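You operate a simulated robot arm through the tools that you are given. There is no shell and no other tool. Be economical: measure what you need, move in short steps, check, and stop when the job is done.

Carry out the task below with a simulated robot arm. There is one attempt and no reset: what you move stays moved.

Task
Take the blue plug from the top of the blue table and put it on the rubber mat on the grey stand. Then take the pressure switch and put it on the lower shelf of the fitting bench. Then fetch the slim black fitting and stand it on the lower shelf of the fitting bench. Then put the line filter on the lower shelf of the fitting bench. Then take the regulator and put it on the top of the number five air cart. Then count the stepped cylinders on the top of the blue table, then put as many of the brass sleeves from the top of the blue table on top of the red pipe spool. Do these in the order given. Set down upright: blue plug, pressure switch, slim black fitting, line filter, regulator.

Only the result counts: the job must be done as asked and must still hold three seconds after the hand-in. Knocking over, shifting, dropping, spilling or breaking anything else fails it.

Robot
A 7-joint arm with a vacuum gripper on a trunk, on a base that drives. Base frame: it is fixed to the floor where the robot stands at the start and does not move with it; the origin is under the middle of the robot, x ahead of it, y to its left, z up; the surface under the hand at the start is at about z = 850. Readings come in mm, rad, newtons and seconds.
Its first joint turns from -2.601 to 2.601 rad. Places, roughly: blue plug (4x4x6 cm) [500, -100, 900]; brass sleeve (4x4x4 cm) [1200, -400, 900]; line filter [-15500, 3250, 1000]; lower shelf of the fitting bench [-15000, 3400, 200]; pressure switch [-15250, 3250, 1000]; red pipe spool (9x9x11 cm) [1000, -300, 900]; regulator [-5500, 6000, 750]; rubber mat on the grey stand (14x14 cm) [-4380, 60, 700]; slim black fitting [-15250, 3250, 1000]; stepped cylinder (7x7x8 cm) [500, -300, 900]; top of the number five air cart [-7800, 3200, 900]. Payload 1.06 kg.
Tool frame: the origin (TCP) lies in the middle of the cups' lips, and z points out of the cups. The gripper has 1 cup of 24 mm across, covering 24 by 24 mm (tool x, y); the bellows give 8 mm. With the vacuum on, a cup seals on a smooth face that it is pressed against (1 to 4 N); it does not hold porous or soft things. The pull reaches 23 N.
Orientation is that of the tool frame in the base frame, as a unit quaternion [x, y, z, w]. With the cups facing straight down, the tool's x points along the base's -x, its y along +y and its z along -z.

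Tools
- The arm moves only by the tool drive_tool. Its argument "deltas" is a list of rows, each a list of 6 numbers: the shift along the base's x, y, z in units of 40 mm (1.0 is 40 mm), then the turn, a rotation vector about the base's x, y, z in units of 8 degrees (1.0 is 8 degrees). In form: [[x, y, z, wx, wy, wz], ...]. A call has 1 to 12 rows; each row shifts and turns the commanded pose from where the row before left it. "vac" is the vacuum: 1 switches it on, -1 off, set as the call begins (left out, the last holds). A call with a number of a shift or a turn outside -1 to 1 is refused whole. Each row takes 0.2 s and may step no farther than 50 mm and 0.15 rad from the row before; otherwise, or with a gripper value out of range, the whole call is refused. Where a pose cannot be reached the arm comes as near as it can. A force on the tool above 40 N (or 10 N above the force at the start of the call, whichever is more), or a blocked arm, ends the call early, and 0.2 s more pass. The pull builds up within a second once a cup has sealed. Time passes only in rows, and 0.2 s behind the last, so rows that do not move give it time. The reply holds the time, the measured pose of the TCP, the force on the tool along the base axes and the pull of the vacuum, in the units named above and with some noise, with the torque about the TCP (base axes, N m) and any sound that the robot's microphone picked up, and new pictures: "views" is both (left out), scene, wrist or none.
- Cameras (640 x 400 px; columns grow to the right, rows downward): "scene" is now at [26.9, 117.7, 1625]; the picture's right is [-0.59, -0.81, 0.00], its down [-0.55, 0.40, -0.73] and it looks along [0.59, -0.43, -0.68] (base axes); focal length 277 px, centre (320, 200). "wrist" rides on the gripper at [78, 19, -96] in the tool frame; the picture's right is [-0.24, 0.97, 0.00], its down [-0.71, -0.17, -0.69] and it looks along [-0.67, -0.16, 0.73] (tool axes); focal length 243 px, centre (320, 200).
- lift_body(by): slides the trunk up (or, below 0, down) by that many mm; the arm and the scene camera ride with it, the base frame stays. It gives what a move gives, with no picture.
- steer(legs): drives the robot by 1 to 6 legs, each [ahead, turn to the left] in mm and rad, along the robot's own axes; the way and the turn of a leg run together, so that a leg with both is an arc; at most 1500 mm and 3.142 rad a leg. The arm and the cameras ride along, it lands a little off, and it stops where it bumps. It gives what a move gives, and a new picture of the scene camera.
- turn_head(pan, tilt): turns the head with the scene camera to pan (to the left, within 2.705 rad either way) and tilt (down, from -0.506 to 1.204), counted from straight ahead of the robot. It gives what a move gives, and a new picture of the scene camera.
- measure_at(camera, pixels): for up to 12 pixels [column, row] of the newest picture of that camera ("zoom" is the newest enlarged one), the place [x, y, z] in the base frame of the surface seen there, good to about 3 mm, but the place of the scene camera against the robot may be out by one fixed shift of up to 18 mm in any direction. No time passes.
- zoom(camera, box): a new picture of the part [left, top, right, bottom] of that camera's present view, enlarged. No time passes.
- job_done(): hands the job in; it is judged then, once.

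Work in short steps. Measure before you move; look again where a grasp or a placing could have gone wrong, and mend it. You have 138 turns and 260 pictures in all, those below and enlarged ones among them. Switch the vacuum off and draw the arm clear of the work before you hand the job in, unless the task says otherwise; then end with one line.

The tools are called after ">>>" as a command line: name --pt "numbers of a row" for each row, then --argument value for the rest, lists and objects as JSON in quotes. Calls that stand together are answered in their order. drive_tool: Moves the arm, as the interface text tells. Its arguments: {"type":"object","properties":{"deltas":{"type":"array","items":{"type":"array","items":{"type":"number"}}},"vac":{"type":"number"},"views":{"type":"string","enum":["both","scene","wrist","none"]}},"required":["deltas"]} The other tools are called the same way: lift_body (by) slides the trunk up or down; steer (legs) drives the base; turn_head (pan, tilt) turns the head that bears the scene camera; measure_at (camera, pixels) gives the place of the surface under pixels of a picture; zoom (camera, box) takes an enlarged picture of a part of a camera's view; job_done () hands the job in.

At the start:

```text
time: 0.0
ee_pos: [560.2, -463.0, 1129.5]
tool_rot: [0.0, 1.0, 0.0, 0.0]
wrist_force: [-0.4, 0.6, -0.4]
torque: [0.03, -0.01, -0.01]
pull: 0.0
trunk travel left (down, up): [-675.0, 35.0]
robot x, y, heading: [0.7, -1.0, -0.005]
head pan, tilt: [-0.63, 0.75]
```

scene: 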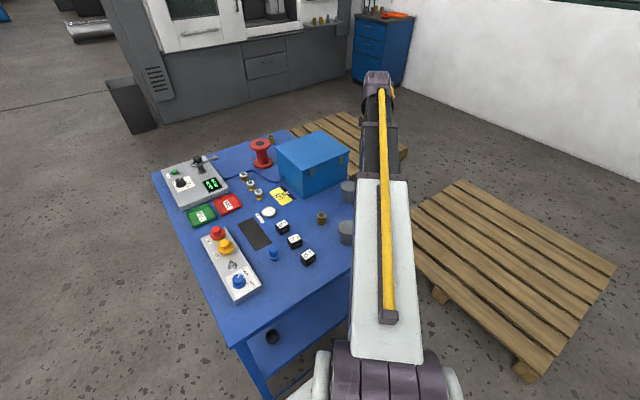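
wrist: 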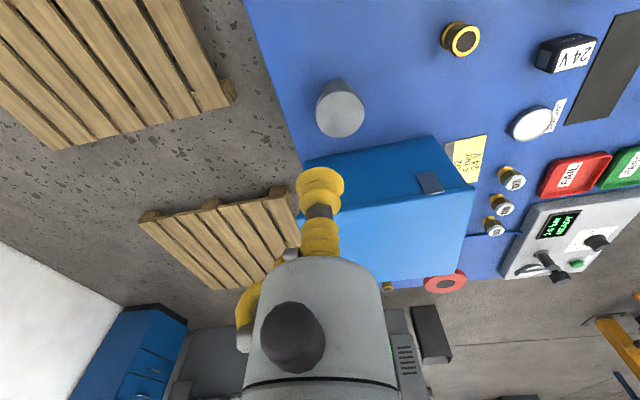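

I see the blue table with a small blue plug near (273,255) and other items. I zoom in to identify and measure them.

>>> zoom --camera "scene" --box '[150, 120, 370, 300]'

>>> measure_at --camera "scene" --pixels '[[273, 250], [273, 258], [262, 142], [322, 215], [346, 228], [348, 185], [271, 137], [244, 177], [250, 186], [258, 194], [285, 270]]'

```text
2.22 times, centred on (260, 210) of scene
```

zoom: 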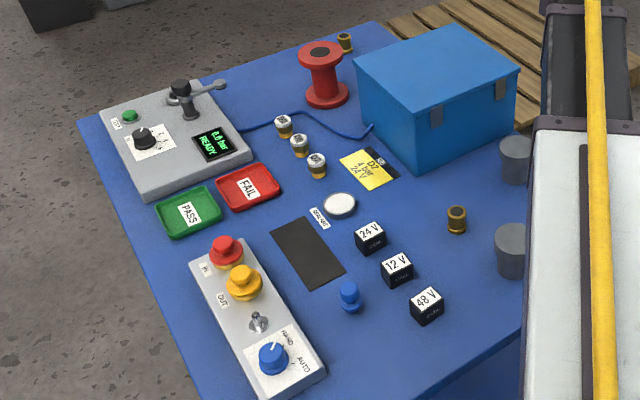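

```text
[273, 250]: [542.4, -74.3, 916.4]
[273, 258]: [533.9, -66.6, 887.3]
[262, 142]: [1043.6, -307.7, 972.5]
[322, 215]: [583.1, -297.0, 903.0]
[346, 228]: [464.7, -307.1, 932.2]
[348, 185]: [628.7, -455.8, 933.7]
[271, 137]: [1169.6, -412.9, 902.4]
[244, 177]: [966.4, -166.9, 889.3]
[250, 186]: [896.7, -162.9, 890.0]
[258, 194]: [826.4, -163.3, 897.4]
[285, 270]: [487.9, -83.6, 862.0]
```

The plug's top is about (542,-74,917), near the inner reach limit, so I back up 130 mm. After that I'll move the arm over the plug.

>>> steer --legs '[[-130, 0]]'

```text
time: 1.3
ee_pos: [426.9, -464.1, 1130.5]
tool_rot: [-0.001, 1.0, 0.0, 0.0]
wrist_force: [-0.5, -1.3, 0.5]
torque: [-0.01, 0.01, 0.0]
pull: 0.1
trunk travel left (down, up): [-675.0, 35.0]
robot x, y, heading: [-133.1, -1.4, 0.002]
head pan, tilt: [-0.63, 0.75]
```

scene: 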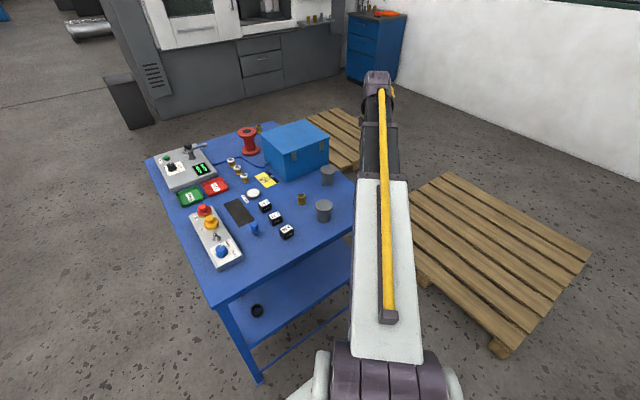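

The table is clear under a swing at z 1130. I move the tool to above the plug.

>>> drive_tool --pt "0.28 0.98 0 0 0 0" --pt "0.28 0.98 0 0 0 0" --pt "0.28 0.98 0 0 0 0" --pt "0.28 0.98 0 0 0 0" --pt "0.28 0.98 0 0 0 0" --pt "0.28 0.98 0 0 0 0" --pt "0.28 0.98 0 0 0 0" --pt "0.28 0.98 0 0 0 0" --pt "0.28 0.98 0 0 0 0" --pt "0.28 0.98 -0.2 0 0 0"

```text
time: 3.5
ee_pos: [538.0, -72.3, 1122.9]
tool_rot: [-0.001, 1.0, -0.001, 0.0]
wrist_force: [-0.6, 0.5, 0.3]
torque: [-0.01, 0.0, -0.01]
pull: 0.0
trunk travel left (down, up): [-675.0, 35.0]
robot x, y, heading: [-129.3, -1.7, 0.0]
head pan, tilt: [-0.63, 0.75]
```

scene: 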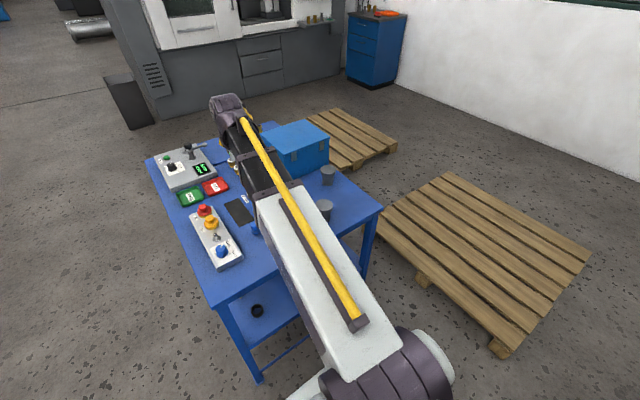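
wrist: 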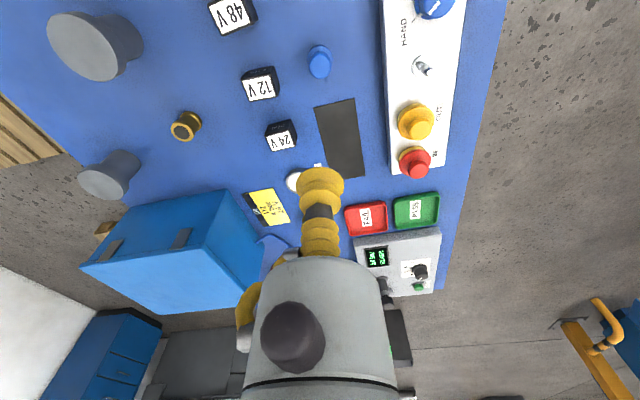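

The plug shows in the wrist view at (320,60). I measure it there.

>>> measure_at --camera "wrist" --pixels '[[319, 54], [319, 60], [312, 56], [327, 56], [319, 68], [320, 76], [187, 125], [80, 50], [105, 180], [104, 230]]'

>>> zoom --camera "wrist" --box '[260, 20, 380, 110]'

```text
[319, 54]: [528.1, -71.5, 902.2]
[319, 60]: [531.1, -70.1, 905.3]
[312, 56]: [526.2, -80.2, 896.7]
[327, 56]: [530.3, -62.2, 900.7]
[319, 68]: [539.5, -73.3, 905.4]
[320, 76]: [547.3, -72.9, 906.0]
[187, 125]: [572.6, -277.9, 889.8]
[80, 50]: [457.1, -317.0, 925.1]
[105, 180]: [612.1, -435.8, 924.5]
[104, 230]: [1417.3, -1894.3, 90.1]
```

```text
4.44 times, centred on (320, 65) of wrist
```

zoom: 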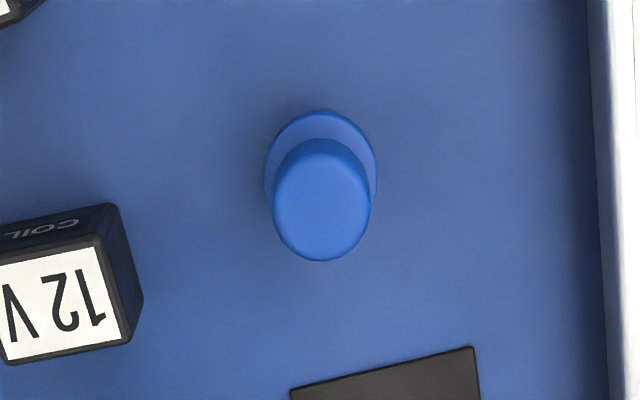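

Plug top centre is about (537,-72,905), right under the tool. I descend to just above it with the vacuum on.

>>> drive_tool --pt "0 0 -1 0 0 0" --pt "0 0 -1 0 0 0" --pt "0 0 -1 0 0 0" --pt "0 0 -1 0 0 0" --pt "0 0 -1 0 0 0" --pt "0 0 -0.25 0 0 0" --pt "0 0 -0.1 0 0 0" --pt "0 0 -0.1 0 0 0" --vac 1 --views "wrist"

```text
time: 5.3
ee_pos: [538.9, -72.4, 903.4]
tool_rot: [0.0, 1.0, 0.0, 0.0]
wrist_force: [0.0, 0.4, -0.6]
torque: [0.0, -0.02, 0.01]
pull: 22.7
trunk travel left (down, up): [-675.0, 35.0]
robot x, y, heading: [-136.0, 0.2, 0.001]
head pan, tilt: [-0.63, 0.75]
```

wrist: 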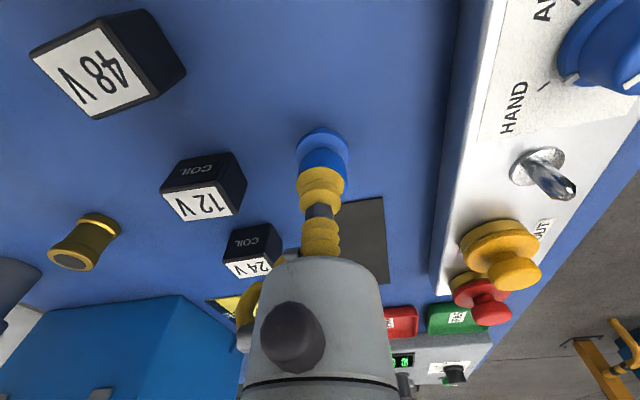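

Sealed (pull 22.7). I lift the plug, then back away from the table and look around.

>>> drive_tool --pt "0 0 0.3 0 0 0" --pt "0 0 0.7 0 0 0" --pt "0 0 1 0 0 0" --pt "0 0 1 0 0 0" --pt "0 0 1 0 0 0" --pt "0 0 1 0 0 0" --views "wrist"

>>> steer --legs '[[-600, 0]]'

>>> turn_head --pan 2.6 --tilt 0.45

>>> turn_head --pan -2.6 --tilt 0.45

```text
time: 6.7
ee_pos: [537.0, -71.4, 1104.9]
tool_rot: [0.0, 1.0, 0.0, -0.001]
wrist_force: [0.2, -0.3, 0.2]
torque: [-0.05, 0.0, -0.02]
pull: 23.1
trunk travel left (down, up): [-675.0, 35.0]
robot x, y, heading: [-131.0, 0.4, 0.001]
head pan, tilt: [-0.63, 0.75]
```

wrist: 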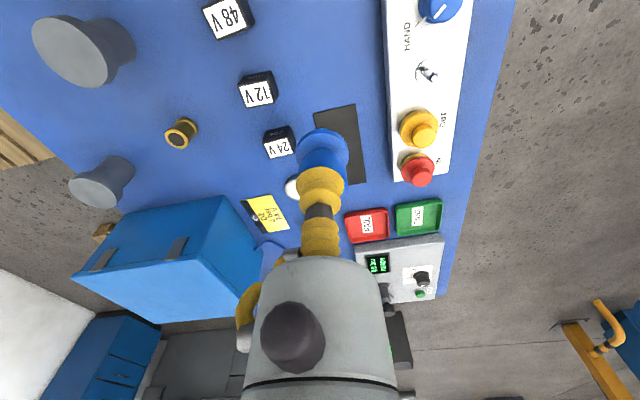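

```text
time: 10.1
ee_pos: [-54.8, -66.3, 1105.9]
tool_rot: [-0.005, 1.0, 0.0, 0.0]
wrist_force: [-0.1, -0.4, -0.3]
torque: [-0.01, 0.01, 0.04]
pull: 23.1
trunk travel left (down, up): [-675.0, 35.0]
robot x, y, heading: [-726.9, 0.1, 0.015]
head pan, tilt: [-0.63, 0.75]
```

scene: 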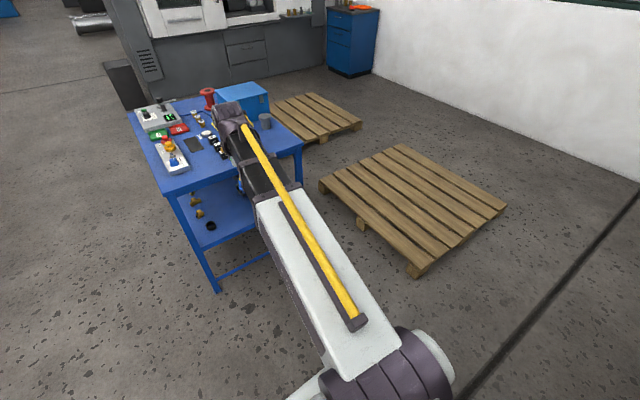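

```text
time: 12.8
ee_pos: [-53.8, -67.0, 1105.1]
tool_rot: [-0.007, 1.0, 0.0, 0.0]
wrist_force: [0.7, -0.3, 0.1]
torque: [0.04, -0.03, 0.04]
pull: 23.0
trunk travel left (down, up): [-675.0, 35.0]
robot x, y, heading: [-727.9, -7.2, 0.011]
head pan, tilt: [2.601, 0.45]
```

scene: 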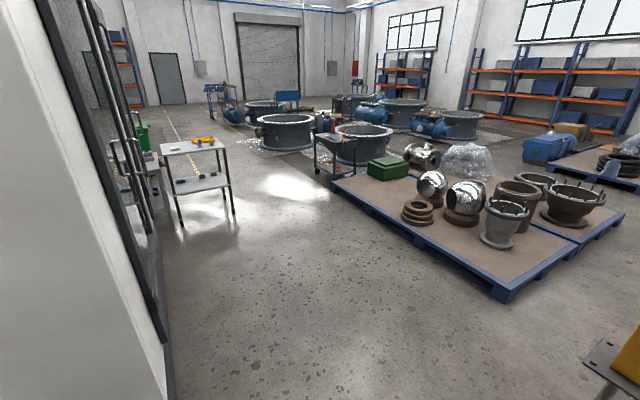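

```text
time: 16.9
ee_pos: [-56.0, -66.4, 1103.7]
tool_rot: [-0.006, 1.0, 0.0, 0.0]
wrist_force: [0.0, 0.1, -0.9]
torque: [0.02, 0.0, -0.02]
pull: 23.1
trunk travel left (down, up): [-675.0, 35.0]
robot x, y, heading: [-724.3, -5.4, 0.015]
head pan, tilt: [-2.601, 0.45]
```

scene: 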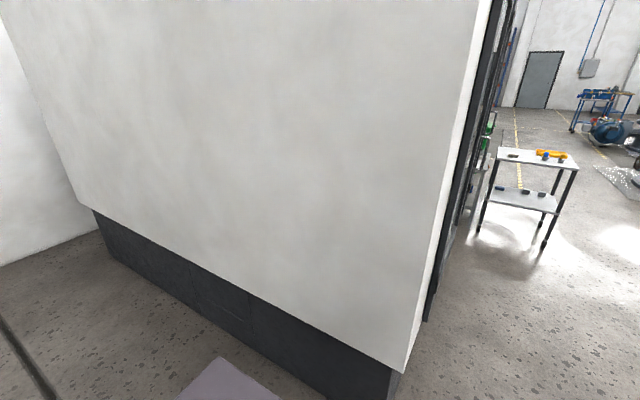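

A large white wall/machine stands behind on the right, and there's a grey stand with two levels beyond. I measure these for a driving path.

>>> measure_at --camera "scene" --pixels '[[393, 395], [425, 318], [100, 220], [440, 270], [505, 150], [575, 168], [478, 230], [545, 245], [515, 156], [560, 158], [600, 280], [90, 240]]'

>>> turn_head --pan 2.3 --tilt 0.5

```text
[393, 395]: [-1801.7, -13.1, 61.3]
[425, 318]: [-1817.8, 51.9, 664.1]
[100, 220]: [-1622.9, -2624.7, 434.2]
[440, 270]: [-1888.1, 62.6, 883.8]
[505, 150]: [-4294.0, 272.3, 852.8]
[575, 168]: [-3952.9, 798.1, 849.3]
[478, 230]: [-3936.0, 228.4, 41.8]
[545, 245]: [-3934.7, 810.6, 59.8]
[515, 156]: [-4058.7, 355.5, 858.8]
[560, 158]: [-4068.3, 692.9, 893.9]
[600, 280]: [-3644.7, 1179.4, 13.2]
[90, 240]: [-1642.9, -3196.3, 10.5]
```

```text
time: 20.7
ee_pos: [-54.1, -67.3, 1104.5]
tool_rot: [-0.006, 1.0, 0.0, 0.0]
wrist_force: [0.6, -0.5, -1.0]
torque: [0.01, -0.02, 0.01]
pull: 23.1
trunk travel left (down, up): [-675.0, 35.0]
robot x, y, heading: [-722.6, -4.8, 0.012]
head pan, tilt: [2.3, 0.499]
```

scene: 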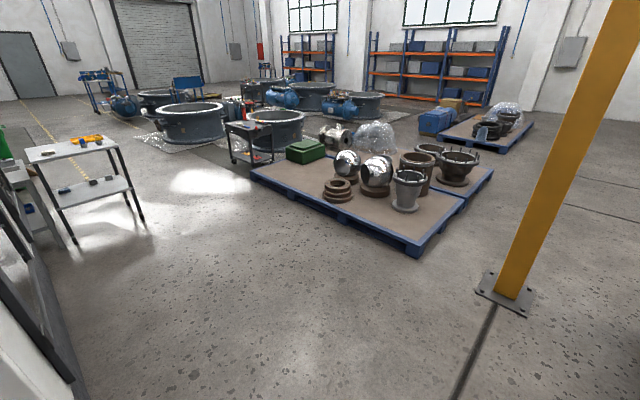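

I measure the obstacles: pallet edges, yellow post, and the small stands at left.

>>> measure_at --camera "scene" --pixels '[[418, 255], [255, 178], [505, 290], [480, 285], [20, 175], [35, 240], [75, 240], [145, 222], [60, 380], [490, 170], [232, 160], [25, 150]]'

>>> zoom --camera "scene" --box '[0, 80, 280, 260]'

```text
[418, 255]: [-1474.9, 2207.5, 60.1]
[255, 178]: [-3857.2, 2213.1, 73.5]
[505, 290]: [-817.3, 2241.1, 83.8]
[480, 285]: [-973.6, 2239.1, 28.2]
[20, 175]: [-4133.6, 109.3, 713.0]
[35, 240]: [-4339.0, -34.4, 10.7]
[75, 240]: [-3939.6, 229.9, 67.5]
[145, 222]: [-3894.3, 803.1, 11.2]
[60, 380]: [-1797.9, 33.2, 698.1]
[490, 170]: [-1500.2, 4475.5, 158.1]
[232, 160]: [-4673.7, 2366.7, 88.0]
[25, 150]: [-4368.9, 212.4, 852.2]
```

```text
2.22 times, centred on (140, 170) of scene
```

zoom: 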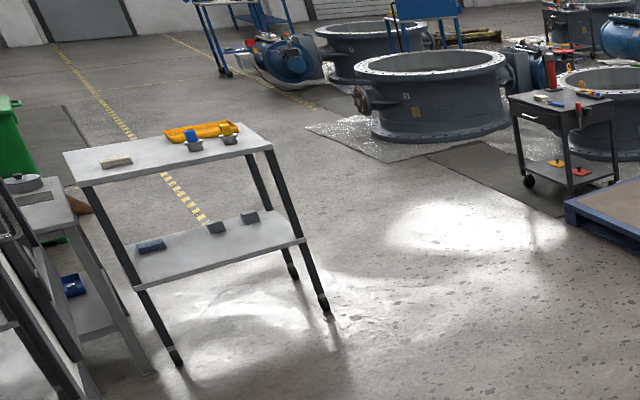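

The corridor between the machine (face y≈60) and the pallet (y≈2200) is clear. I turn left, drive to y≈850, turn left again and head along -x.

>>> steer --legs '[[0, 1.57], [800, 0], [0, 1.57], [1400, 0]]'

>>> turn_head --pan 0.25 --tilt 0.5

```text
time: 39.2
ee_pos: [-2793.7, 782.1, 1104.2]
tool_rot: [1.0, 0.021, 0.0, 0.0]
wrist_force: [-0.3, 0.7, 0.2]
torque: [0.0, -0.01, -0.01]
pull: 0.0
trunk travel left (down, up): [-675.0, 35.0]
robot x, y, heading: [-2120.5, 739.7, -3.098]
head pan, tilt: [2.3, 0.499]
```

scene: 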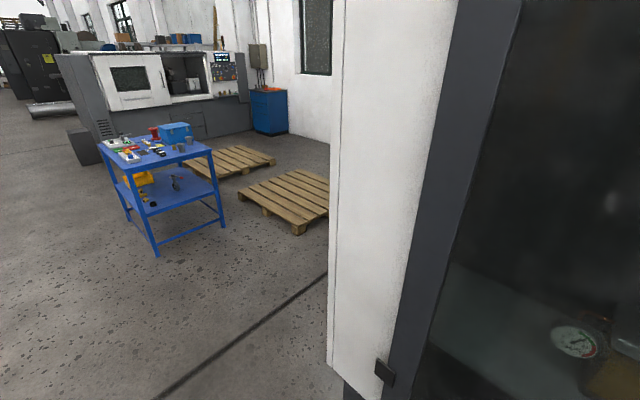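

```text
time: 41.1
ee_pos: [-2793.2, 781.9, 1105.0]
tool_rot: [1.0, 0.021, 0.0, 0.0]
wrist_force: [-0.5, -1.2, 0.1]
torque: [0.0, -0.01, -0.02]
pull: 0.1
trunk travel left (down, up): [-675.0, 35.0]
robot x, y, heading: [-2122.8, 737.6, -3.095]
head pan, tilt: [0.25, 0.499]
```

scene: 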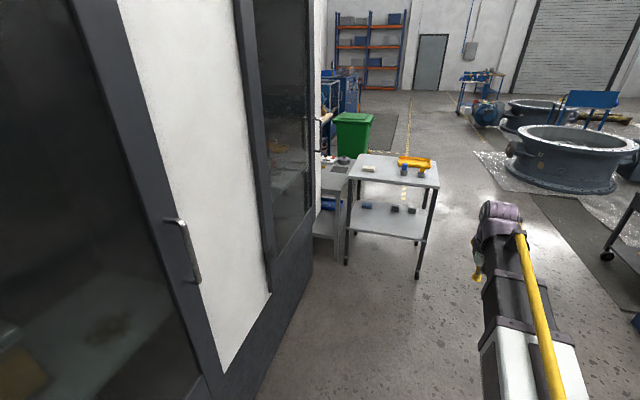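

The pull reads 0, so the plug came off during the drive. I check the wrist view and look back along the path.

>>> drive_tool --pt "0 0 0 0 0 0" --vac -1 --views "wrist"

>>> turn_head --pan -2.6 --tilt 0.5

>>> turn_head --pan 2.6 --tilt 0.4

```text
time: 41.5
ee_pos: [-2793.8, 782.4, 1105.4]
tool_rot: [1.0, 0.022, 0.0, -0.001]
wrist_force: [0.5, -0.1, -0.5]
torque: [0.02, -0.02, 0.0]
pull: 0.0
trunk travel left (down, up): [-675.0, 35.0]
robot x, y, heading: [-2120.5, 741.9, -3.101]
head pan, tilt: [0.25, 0.499]
```

wrist: 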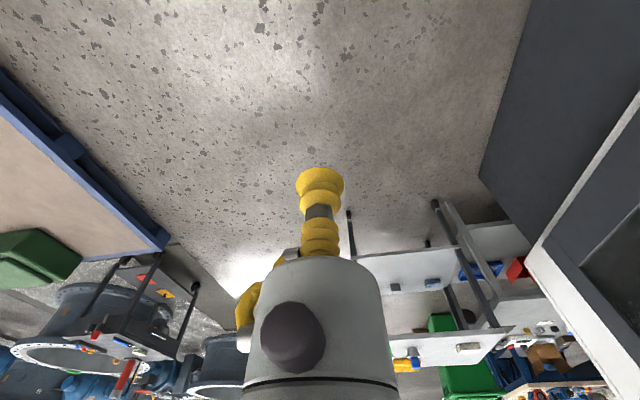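

```text
time: 44.0
ee_pos: [-2792.9, 782.3, 1105.1]
tool_rot: [1.0, 0.022, 0.0, 0.001]
wrist_force: [-0.8, -0.3, -0.2]
torque: [0.04, -0.01, -0.03]
pull: 0.1
trunk travel left (down, up): [-675.0, 35.0]
robot x, y, heading: [-2123.0, 742.5, -3.098]
head pan, tilt: [-2.601, 0.499]
```

scene: 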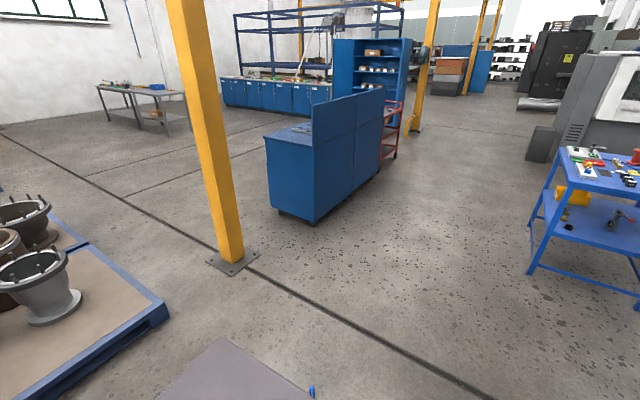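

```text
time: 48.1
ee_pos: [-2793.8, 782.3, 1104.8]
tool_rot: [1.0, 0.023, 0.001, 0.0]
wrist_force: [-0.5, 0.0, 0.2]
torque: [-0.01, 0.02, -0.01]
pull: 0.1
trunk travel left (down, up): [-675.0, 35.0]
robot x, y, heading: [-2117.7, 742.2, -3.098]
head pan, tilt: [2.601, 0.4]
```

scene: 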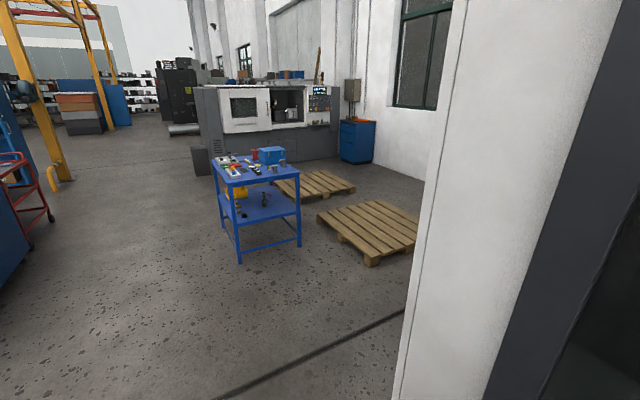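

A small blue object appears at (312,391) on the floor in the rear-right view, which is likely the plug. I look down there and measure.

>>> turn_head --pan -2.6 --tilt 0.85

>>> zoom --camera "scene" --box '[220, 200, 420, 320]'

```text
time: 52.2
ee_pos: [-2793.1, 782.5, 1105.2]
tool_rot: [1.0, 0.022, 0.0, 0.0]
wrist_force: [0.3, -0.4, -0.2]
torque: [0.0, 0.01, -0.01]
pull: 0.1
trunk travel left (down, up): [-675.0, 35.0]
robot x, y, heading: [-2123.5, 739.1, -3.102]
head pan, tilt: [-2.601, 0.85]
```

scene: 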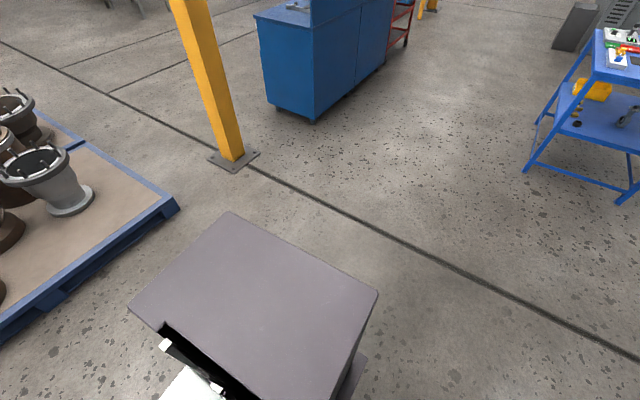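

```text
3.20 times, centred on (320, 260) of scene
```

zoom: 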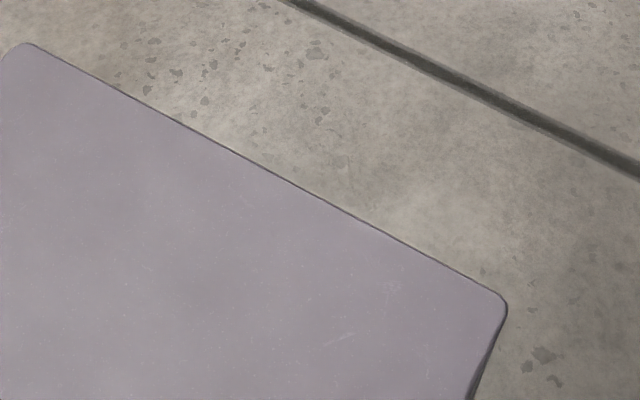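

The plug is probably on the floor near (-1430,1195), hidden now by the robot's own cover. I drive 400 mm ahead and look back.

>>> steer --legs '[[400, 0]]'

>>> turn_head --pan -2.6 --tilt 0.6

```text
time: 54.7
ee_pos: [-3195.3, 762.6, 1104.5]
tool_rot: [1.0, 0.024, 0.0, 0.0]
wrist_force: [0.7, 0.8, 0.6]
torque: [-0.01, -0.02, -0.03]
pull: 0.0
trunk travel left (down, up): [-675.0, 35.0]
robot x, y, heading: [-2523.0, 721.4, -3.096]
head pan, tilt: [-2.601, 0.85]
```

scene: 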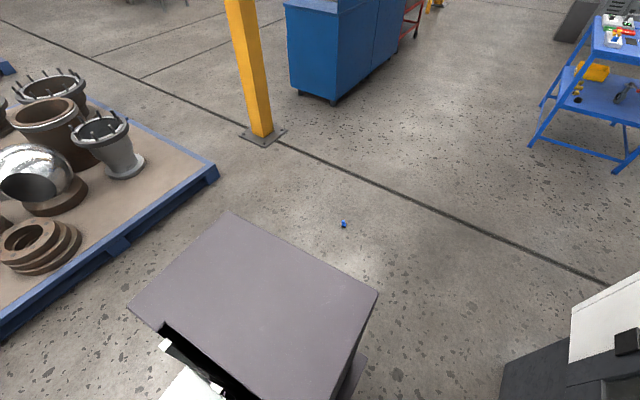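

```text
time: 55.4
ee_pos: [-3195.6, 762.0, 1104.9]
tool_rot: [1.0, 0.024, -0.001, 0.001]
wrist_force: [-0.5, 0.6, 0.0]
torque: [0.03, -0.06, -0.02]
pull: 0.1
trunk travel left (down, up): [-675.0, 35.0]
robot x, y, heading: [-2526.1, 723.5, -3.096]
head pan, tilt: [-2.601, 0.6]
```

scene: 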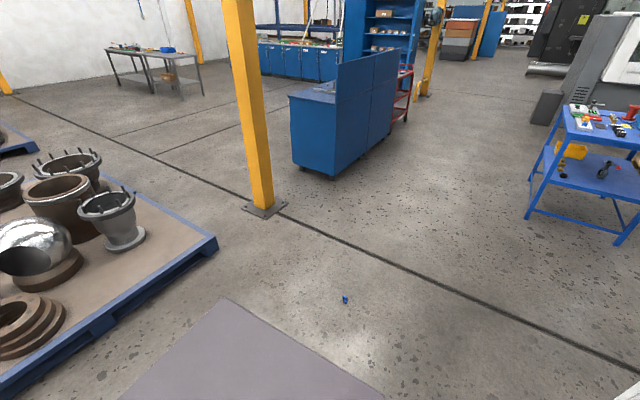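

There is the plug at (344,299) on the floor. I measure and zoom to see whether it lies on its side.

>>> measure_at --camera "scene" --pixels '[[344, 298], [346, 302], [360, 300]]'

>>> zoom --camera "scene" --box '[328, 290, 360, 310]'

```text
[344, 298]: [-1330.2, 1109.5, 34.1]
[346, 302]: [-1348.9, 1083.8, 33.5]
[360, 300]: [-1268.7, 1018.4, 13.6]
```

```text
16.00 times, centred on (344, 300) of scene
```

zoom: 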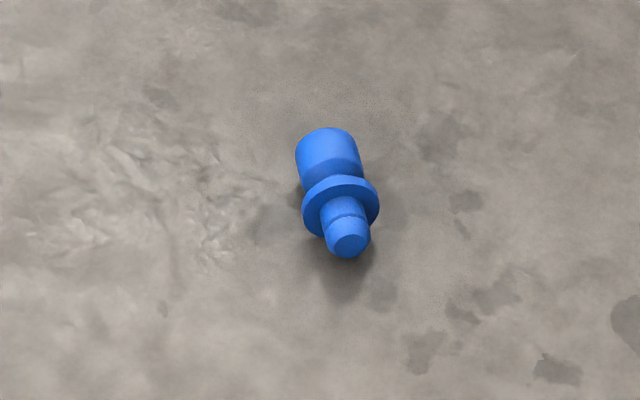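

The plug lies on its side at about (-1340,1095) with a head, a flange and a stem. I turn right to face it (the sweep is clear on the +y side), then drive up to about 730 mm from it.

>>> steer --legs '[[0, -1.44], [0, -1.44], [500, 0]]'

>>> turn_head --pan 0.3 --tilt 0.95

>>> lift_body --by -600

>>> drive_tool --pt "0 0 0 0 0 0"

```text
time: 65.4
ee_pos: [-1399.0, 1035.1, 1104.5]
tool_rot: [-0.166, 0.986, 0.001, 0.001]
wrist_force: [0.3, -0.1, 0.5]
torque: [-0.02, -0.02, 0.0]
pull: 0.1
trunk travel left (down, up): [-675.0, 35.0]
robot x, y, heading: [-2056.1, 881.6, 0.332]
head pan, tilt: [-2.601, 0.6]
```

scene: 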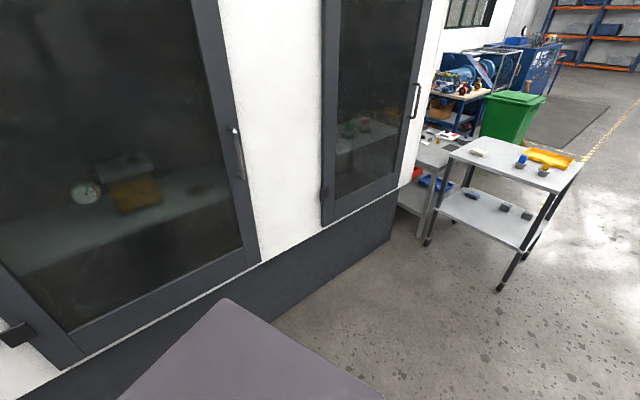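

```text
time: 67.9
ee_pos: [-1397.9, 1035.6, 1104.5]
tool_rot: [-0.165, 0.986, 0.0, 0.0]
wrist_force: [0.2, -0.1, -0.4]
torque: [0.02, -0.04, -0.01]
pull: 0.1
trunk travel left (down, up): [-675.0, 35.0]
robot x, y, heading: [-2048.4, 882.8, 0.331]
head pan, tilt: [0.3, 0.949]
```

scene: 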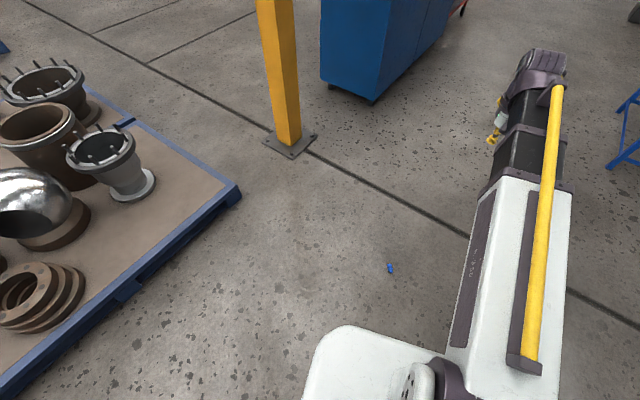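

```text
refused: -600 is not a number from -400 to 400
```

```text
time: 68.3
ee_pos: [-1397.1, 1034.4, 1105.1]
tool_rot: [-0.165, 0.986, 0.0, 0.0]
wrist_force: [-0.2, 0.9, 0.7]
torque: [-0.03, 0.02, -0.02]
pull: 0.1
trunk travel left (down, up): [-675.0, 35.0]
robot x, y, heading: [-2057.8, 880.3, 0.327]
head pan, tilt: [0.3, 0.949]
```

scene: 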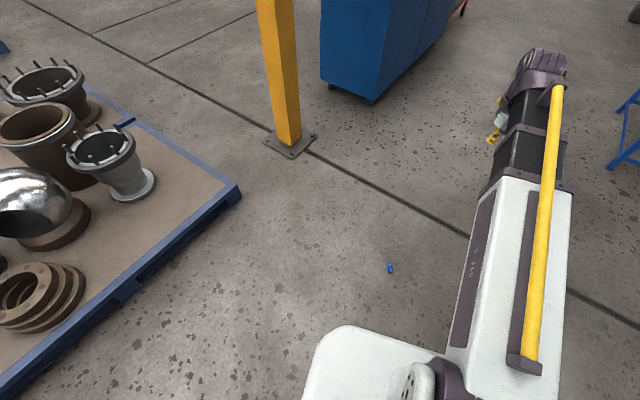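
wrist: 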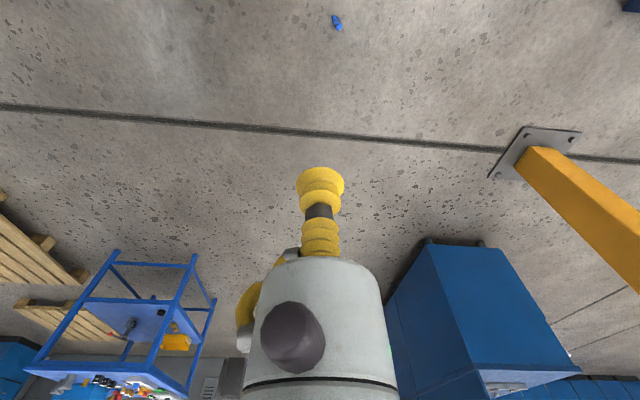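

The plug shows in the wrist view at (337,22). I lower the trunk in two steps, and check the view.

>>> lift_body --by -400

>>> lift_body --by -250

>>> drive_tool --pt "0 0 0 0 0 0"

```text
time: 72.1
ee_pos: [-1397.4, 1033.9, 704.6]
tool_rot: [-0.166, 0.986, 0.0, 0.0]
wrist_force: [-0.2, 0.2, 0.8]
torque: [0.03, 0.02, 0.0]
pull: 0.1
trunk travel left (down, up): [-275.0, 435.0]
robot x, y, heading: [-2050.7, 882.1, 0.331]
head pan, tilt: [0.3, 0.949]
```

```text
time: 74.7
ee_pos: [-1398.7, 1035.5, 456.5]
tool_rot: [-0.166, 0.986, 0.0, 0.001]
wrist_force: [-0.5, -0.4, 1.4]
torque: [0.02, 0.01, 0.0]
pull: 0.1
trunk travel left (down, up): [-25.0, 685.0]
robot x, y, heading: [-2053.7, 883.2, 0.329]
head pan, tilt: [0.3, 0.949]
```

```text
time: 75.1
ee_pos: [-1398.3, 1034.6, 453.9]
tool_rot: [-0.165, 0.986, 0.0, 0.0]
wrist_force: [-0.1, 0.4, -0.2]
torque: [-0.02, 0.03, 0.01]
pull: 0.1
trunk travel left (down, up): [-25.0, 685.0]
robot x, y, heading: [-2050.1, 882.8, 0.331]
head pan, tilt: [0.3, 0.949]
```

scene: 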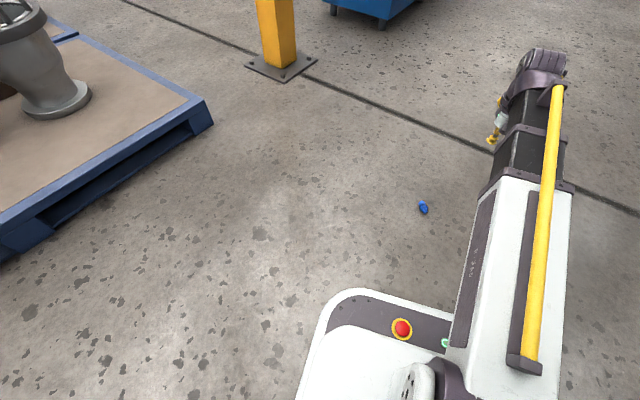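
wrist: 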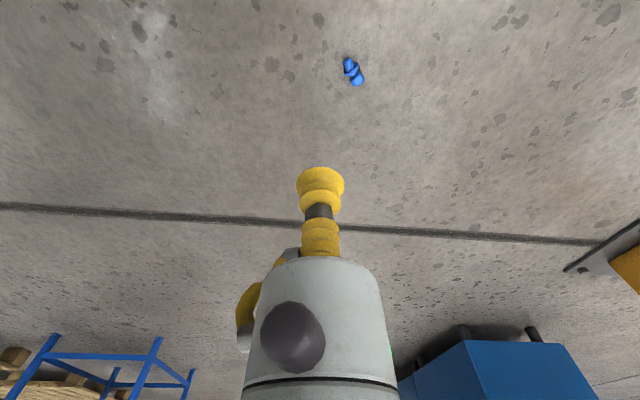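

I measure the plug precisely in the wrist view and enlarge it.

>>> zoom --camera "wrist" --box '[314, 45, 394, 95]'

>>> measure_at --camera "wrist" --pixels '[[349, 62], [353, 70], [355, 72], [357, 79], [359, 84], [335, 75]]'

```text
8.00 times, centred on (354, 70) of wrist
```

zoom: 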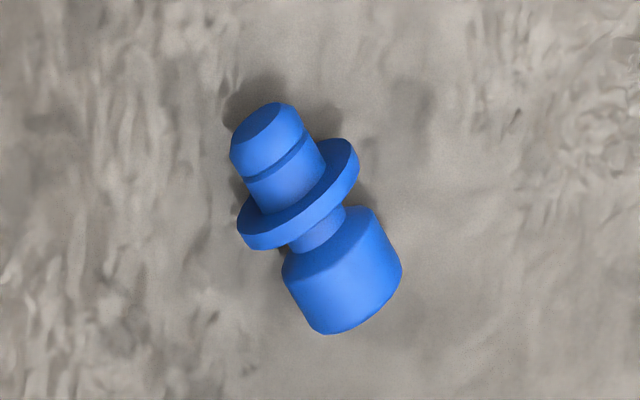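

```text
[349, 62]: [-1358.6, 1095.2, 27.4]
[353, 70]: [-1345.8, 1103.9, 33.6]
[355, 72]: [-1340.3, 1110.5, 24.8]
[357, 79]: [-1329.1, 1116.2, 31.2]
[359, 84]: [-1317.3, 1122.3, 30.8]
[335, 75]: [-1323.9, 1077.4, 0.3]
```

Upright, the plug stood on its stem with the big head up; now it lies with the head end at about (-1315,1123) and its top at z 31. I'll try a light suction on the head's side at (-1328,1117), moving above it first.

>>> drive_tool --pt "0.45 0.5 -0.5 0 0 0" --pt "0.45 0.5 -1 0 0 0" --pt "0.45 0.5 -1 0 0 0" --pt "0.4 0.55 -1 0 0 0" --pt "0 0 -1 0 0 0" --pt "0 0 -1 0 0 0" --pt "0 0 -1 0 0 0" --pt "0 0 -1 0 0 0" --pt "0 0 -1 0 0 0" --pt "0 0 -0.5 0 0 0"

```text
time: 77.3
ee_pos: [-1327.7, 1116.3, 96.2]
tool_rot: [-0.165, 0.986, 0.0, 0.0]
wrist_force: [0.0, 0.5, 0.2]
torque: [0.02, -0.03, 0.0]
pull: 0.1
trunk travel left (down, up): [-25.0, 685.0]
robot x, y, heading: [-2056.5, 884.7, 0.333]
head pan, tilt: [0.3, 0.949]
```

scene: 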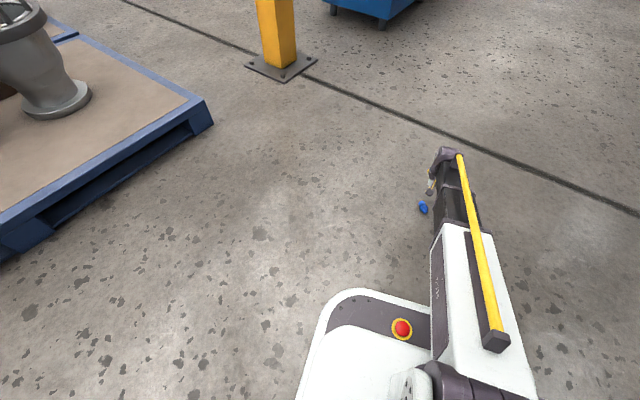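
wrist: 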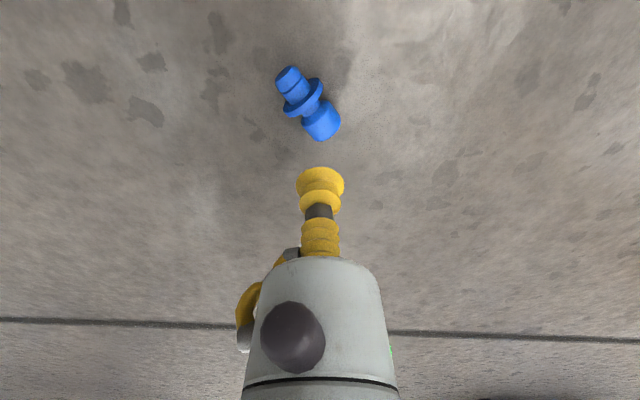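

The tool is above the head. I measure from close up to refine its geometry.

>>> measure_at --camera "wrist" --pixels '[[289, 74], [302, 97], [310, 114], [318, 120], [322, 126], [326, 133], [327, 137], [312, 127], [332, 120]]'

>>> zoom --camera "wrist" --box '[250, 50, 390, 190]'

```text
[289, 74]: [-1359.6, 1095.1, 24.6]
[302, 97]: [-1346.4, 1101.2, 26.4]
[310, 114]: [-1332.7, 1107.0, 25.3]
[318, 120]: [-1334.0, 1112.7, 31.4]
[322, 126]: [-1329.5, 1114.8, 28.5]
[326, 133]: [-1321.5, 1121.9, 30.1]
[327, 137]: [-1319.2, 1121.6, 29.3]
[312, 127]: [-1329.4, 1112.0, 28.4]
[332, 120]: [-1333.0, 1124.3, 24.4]
```

```text
2.86 times, centred on (320, 120) of wrist
```

zoom: 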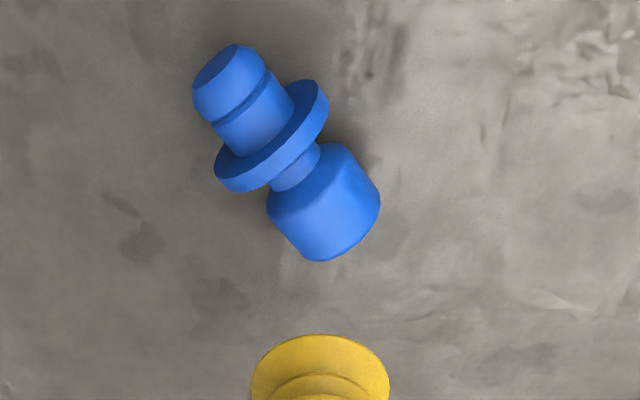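

The head's centre is about (-1326,1117), its top at z 30. I press lightly with the vacuum on.

>>> drive_tool --pt "0.04 0.02 -1 0 0 0" --pt "0 0 -0.5 0 0 0" --pt "0 0 -0.1 0 0 0" --pt "0 0 -0.1 0 0 0" --pt "0 0 0 0 0 0" --pt "0 0 0 0 0 0" --vac 1 --views "wrist"

```text
time: 78.7
ee_pos: [-1326.9, 1116.7, 26.7]
tool_rot: [-0.166, 0.986, 0.0, 0.0]
wrist_force: [0.1, 0.5, 0.3]
torque: [0.01, 0.01, -0.01]
pull: 0.1
trunk travel left (down, up): [-25.0, 685.0]
robot x, y, heading: [-2053.1, 881.4, 0.329]
head pan, tilt: [0.3, 0.949]
```

wrist: 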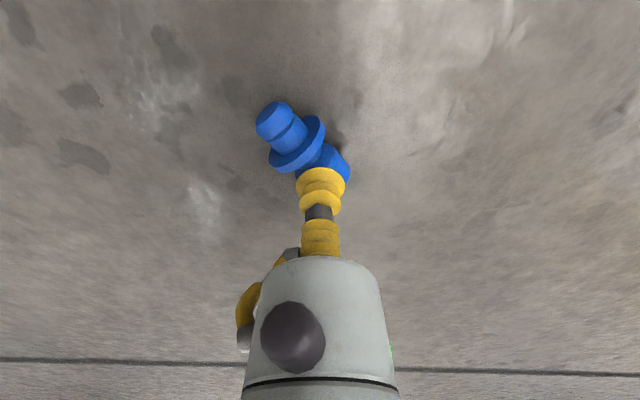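

There's no contact force yet at z 26.7. I go a few mm lower.

>>> drive_tool --pt "0 0 -0.06 0 0 0" --pt "0 0 -0.06 0 0 0" --pt "0 0 0 0 0 0" --pt "0 0 0 0 0 0" --views "none"

>>> drive_tool --pt "0 0 -0.06 0 0 0" --pt "0 0 0 0 0 0" --pt "0 0 0 0 0 0" --views "wrist"

```text
time: 79.7
ee_pos: [-1326.1, 1117.6, 23.2]
tool_rot: [-0.166, 0.986, 0.0, 0.001]
wrist_force: [-0.2, 0.5, 7.6]
torque: [-0.16, 0.13, 0.04]
pull: 22.2
trunk travel left (down, up): [-25.0, 685.0]
robot x, y, heading: [-2056.8, 881.5, 0.334]
head pan, tilt: [0.3, 0.949]
```

```text
time: 80.5
ee_pos: [-1326.4, 1117.4, 20.4]
tool_rot: [-0.166, 0.986, 0.0, 0.001]
wrist_force: [2.8, 1.8, 16.7]
torque: [-0.18, 0.15, 0.02]
pull: 22.4
trunk travel left (down, up): [-25.0, 685.0]
robot x, y, heading: [-2057.9, 881.3, 0.335]
head pan, tilt: [0.3, 0.949]
```

wrist: 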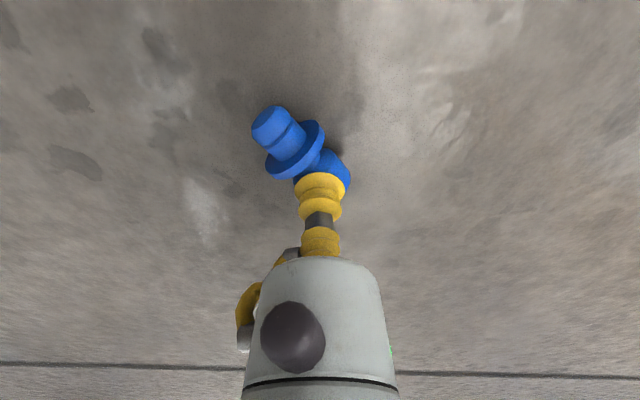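

It sealed on the head's side (pull 22). I lift gently and check that the plug hangs on.

>>> drive_tool --pt "0 0 0.3 0 0 0" --pt "0 0 0.4 0 0 0" --pt "0 0 0.5 0 0 0" --pt "0 0 1 0 0 0" --pt "0 0 1 0 0 0" --pt "0 0 1 0 0 0" --pt "0 0 1 0 0 0" --pt "0 0 1 0 0 0" --views "wrist"

>>> zoom --camera "wrist" --box '[240, 80, 400, 220]'

```text
time: 82.3
ee_pos: [-1325.8, 1117.9, 270.9]
tool_rot: [-0.166, 0.986, 0.0, -0.001]
wrist_force: [-0.9, 0.4, -0.2]
torque: [-0.04, 0.05, -0.03]
pull: 22.6
trunk travel left (down, up): [-25.0, 685.0]
robot x, y, heading: [-2051.8, 881.1, 0.335]
head pan, tilt: [0.3, 0.949]
```

wrist: 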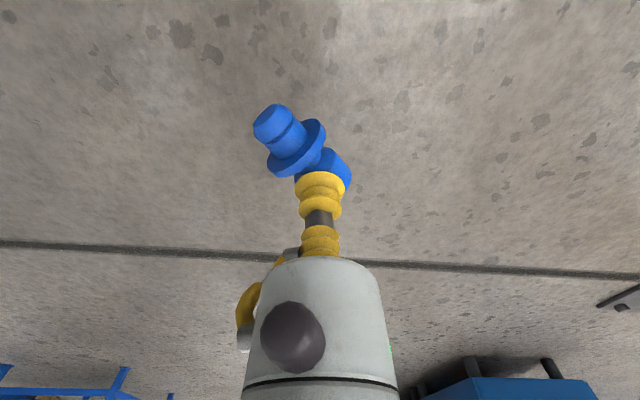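

```text
2.86 times, centred on (320, 150) of wrist
```

zoom: 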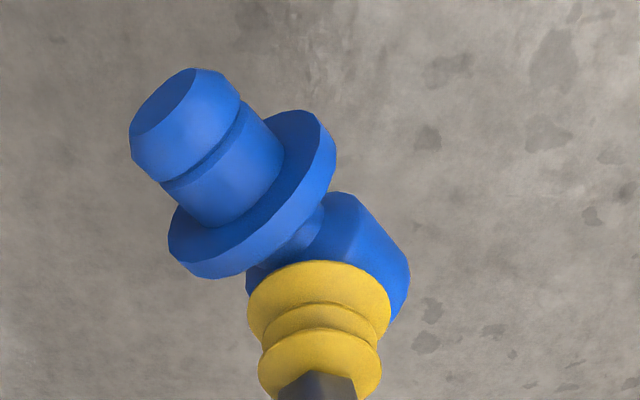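

Held firmly. I measure the stem end and flange to know the plug's axis against the tool.

>>> measure_at --camera "wrist" --pixels '[[263, 117], [267, 112], [259, 125], [280, 134], [302, 158], [336, 155], [346, 175]]'

>>> lift_body --by 400

>>> lift_body --by 220

>>> steer --legs '[[0, 0.7]]'

```text
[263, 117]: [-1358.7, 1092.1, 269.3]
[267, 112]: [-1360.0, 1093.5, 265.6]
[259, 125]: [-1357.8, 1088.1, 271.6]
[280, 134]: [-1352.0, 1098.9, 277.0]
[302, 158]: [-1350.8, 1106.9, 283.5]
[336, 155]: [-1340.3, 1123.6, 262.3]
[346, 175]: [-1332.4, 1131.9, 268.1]
```

```text
time: 86.2
ee_pos: [-1324.3, 1118.3, 669.4]
tool_rot: [-0.166, 0.986, 0.0, 0.0]
wrist_force: [0.5, -0.1, 0.2]
torque: [0.0, 0.0, 0.0]
pull: 23.1
trunk travel left (down, up): [-425.0, 285.0]
robot x, y, heading: [-2052.3, 879.0, 0.334]
head pan, tilt: [0.3, 0.949]
```

```text
time: 88.5
ee_pos: [-1324.9, 1118.4, 889.9]
tool_rot: [-0.166, 0.986, 0.001, 0.0]
wrist_force: [-0.4, 0.1, 0.7]
torque: [0.02, 0.02, 0.01]
pull: 22.8
trunk travel left (down, up): [-645.0, 65.0]
robot x, y, heading: [-2054.0, 880.9, 0.336]
head pan, tilt: [0.3, 0.949]
```

```text
time: 90.8
ee_pos: [-1658.4, 1539.2, 889.8]
tool_rot: [-0.501, 0.865, 0.0, 0.0]
wrist_force: [-0.4, -0.4, 0.0]
torque: [-0.03, 0.01, 0.02]
pull: 22.6
trunk travel left (down, up): [-645.0, 65.0]
robot x, y, heading: [-2054.4, 880.2, 1.05]
head pan, tilt: [0.3, 0.949]
```

scene: 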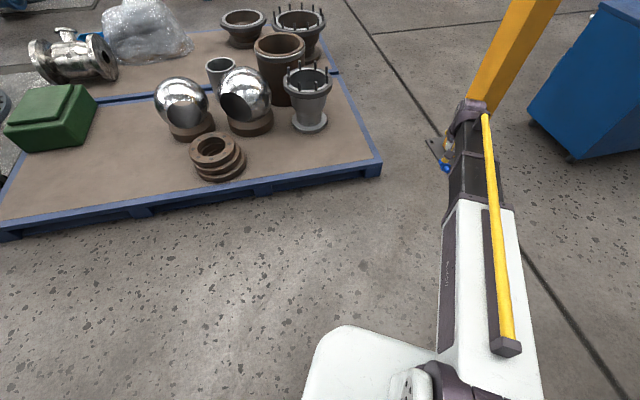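

The grip survived the turn (pull 22.6). I continue turning left in steps toward facing -x.

>>> steer --legs '[[0, 0.7], [0, 0.7], [0, 0.69]]'

>>> turn_head --pan 0.3 --tilt 0.6

```text
time: 96.8
ee_pos: [-2820.5, 903.7, 889.6]
tool_rot: [1.0, -0.003, 0.0, 0.0]
wrist_force: [-0.1, 0.2, -0.2]
torque: [-0.05, -0.04, 0.0]
pull: 22.7
trunk travel left (down, up): [-645.0, 65.0]
robot x, y, heading: [-2053.0, 885.2, 3.135]
head pan, tilt: [0.3, 0.949]
```

scene: 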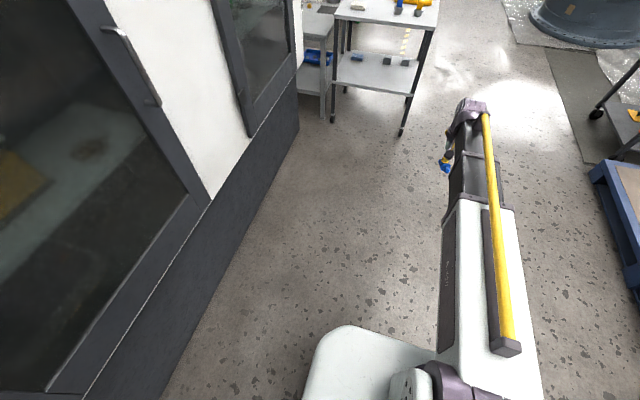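

```text
time: 97.6
ee_pos: [-2820.7, 903.5, 890.0]
tool_rot: [1.0, -0.002, 0.0, 0.001]
wrist_force: [-0.1, -0.6, -0.4]
torque: [-0.01, -0.02, 0.01]
pull: 22.9
trunk travel left (down, up): [-645.0, 65.0]
robot x, y, heading: [-2053.2, 882.3, 3.137]
head pan, tilt: [0.3, 0.6]
```

scene: 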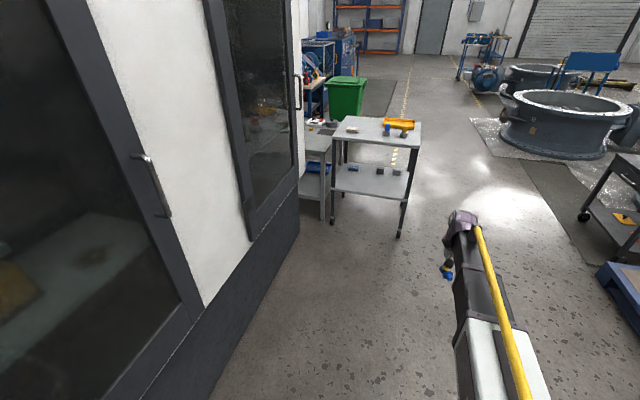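

I zoom in on the grey stand area and measure its edges.

>>> zoom --camera "scene" --box '[280, 90, 440, 250]'

>>> measure_at --camera "scene" --pixels '[[297, 240], [298, 190], [322, 222], [312, 148], [325, 128], [318, 155], [345, 118], [332, 137], [415, 147], [420, 124], [330, 130], [399, 237]]'

```text
2.50 times, centred on (360, 170) of scene
```

zoom: 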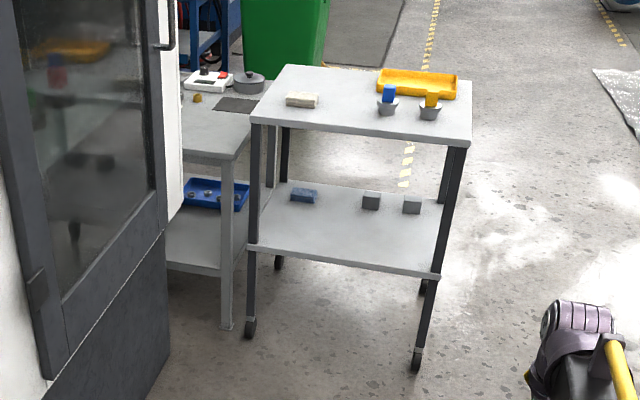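

```text
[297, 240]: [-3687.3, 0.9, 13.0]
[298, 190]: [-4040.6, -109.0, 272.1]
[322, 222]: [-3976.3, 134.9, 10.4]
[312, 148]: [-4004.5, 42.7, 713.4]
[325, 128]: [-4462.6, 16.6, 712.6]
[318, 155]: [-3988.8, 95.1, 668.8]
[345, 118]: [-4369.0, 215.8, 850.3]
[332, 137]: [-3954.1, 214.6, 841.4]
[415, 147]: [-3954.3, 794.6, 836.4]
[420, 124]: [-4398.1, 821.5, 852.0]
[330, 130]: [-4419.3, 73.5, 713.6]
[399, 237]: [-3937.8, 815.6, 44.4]
```

The stand's top is at about z 702 and the cart's at about 840. I check the base's own footprint by looking straight down, so I know how close I can drive.

>>> turn_head --pan 0.9 --tilt 1.2

>>> measure_at --camera "scene" --pixels '[[320, 300], [250, 300], [400, 300], [200, 350], [320, 250], [450, 250], [320, 200]]'

```text
time: 98.6
ee_pos: [-2821.3, 903.3, 890.7]
tool_rot: [1.0, -0.003, -0.001, 0.0]
wrist_force: [0.5, 0.2, 0.4]
torque: [0.01, -0.03, 0.02]
pull: 23.2
trunk travel left (down, up): [-645.0, 65.0]
robot x, y, heading: [-2054.9, 880.5, 3.138]
head pan, tilt: [0.901, 1.201]
```

scene: 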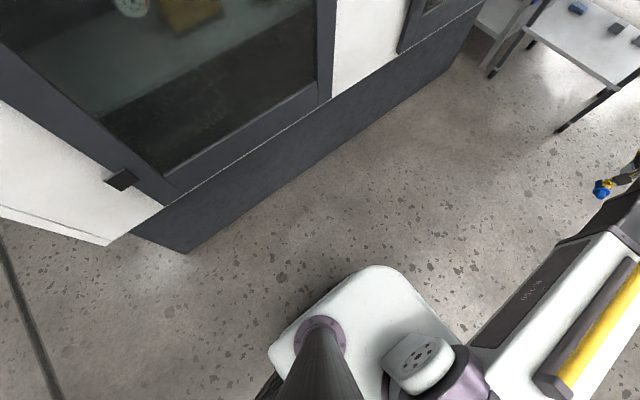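

```text
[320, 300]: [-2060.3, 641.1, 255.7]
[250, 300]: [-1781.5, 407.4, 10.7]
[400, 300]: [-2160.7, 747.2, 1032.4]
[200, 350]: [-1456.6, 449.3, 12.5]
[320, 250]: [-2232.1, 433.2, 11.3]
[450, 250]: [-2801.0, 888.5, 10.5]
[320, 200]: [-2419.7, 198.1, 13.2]
```

The base half-width is about 250 mm. I measure its front corner too.

>>> measure_at --camera "scene" --pixels '[[375, 272], [390, 272], [420, 300], [440, 325], [345, 278], [285, 335]]'

```text
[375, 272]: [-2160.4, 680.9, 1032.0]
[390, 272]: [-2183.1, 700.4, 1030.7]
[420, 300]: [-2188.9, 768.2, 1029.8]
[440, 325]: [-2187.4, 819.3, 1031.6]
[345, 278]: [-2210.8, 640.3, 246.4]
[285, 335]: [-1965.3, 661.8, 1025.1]
```

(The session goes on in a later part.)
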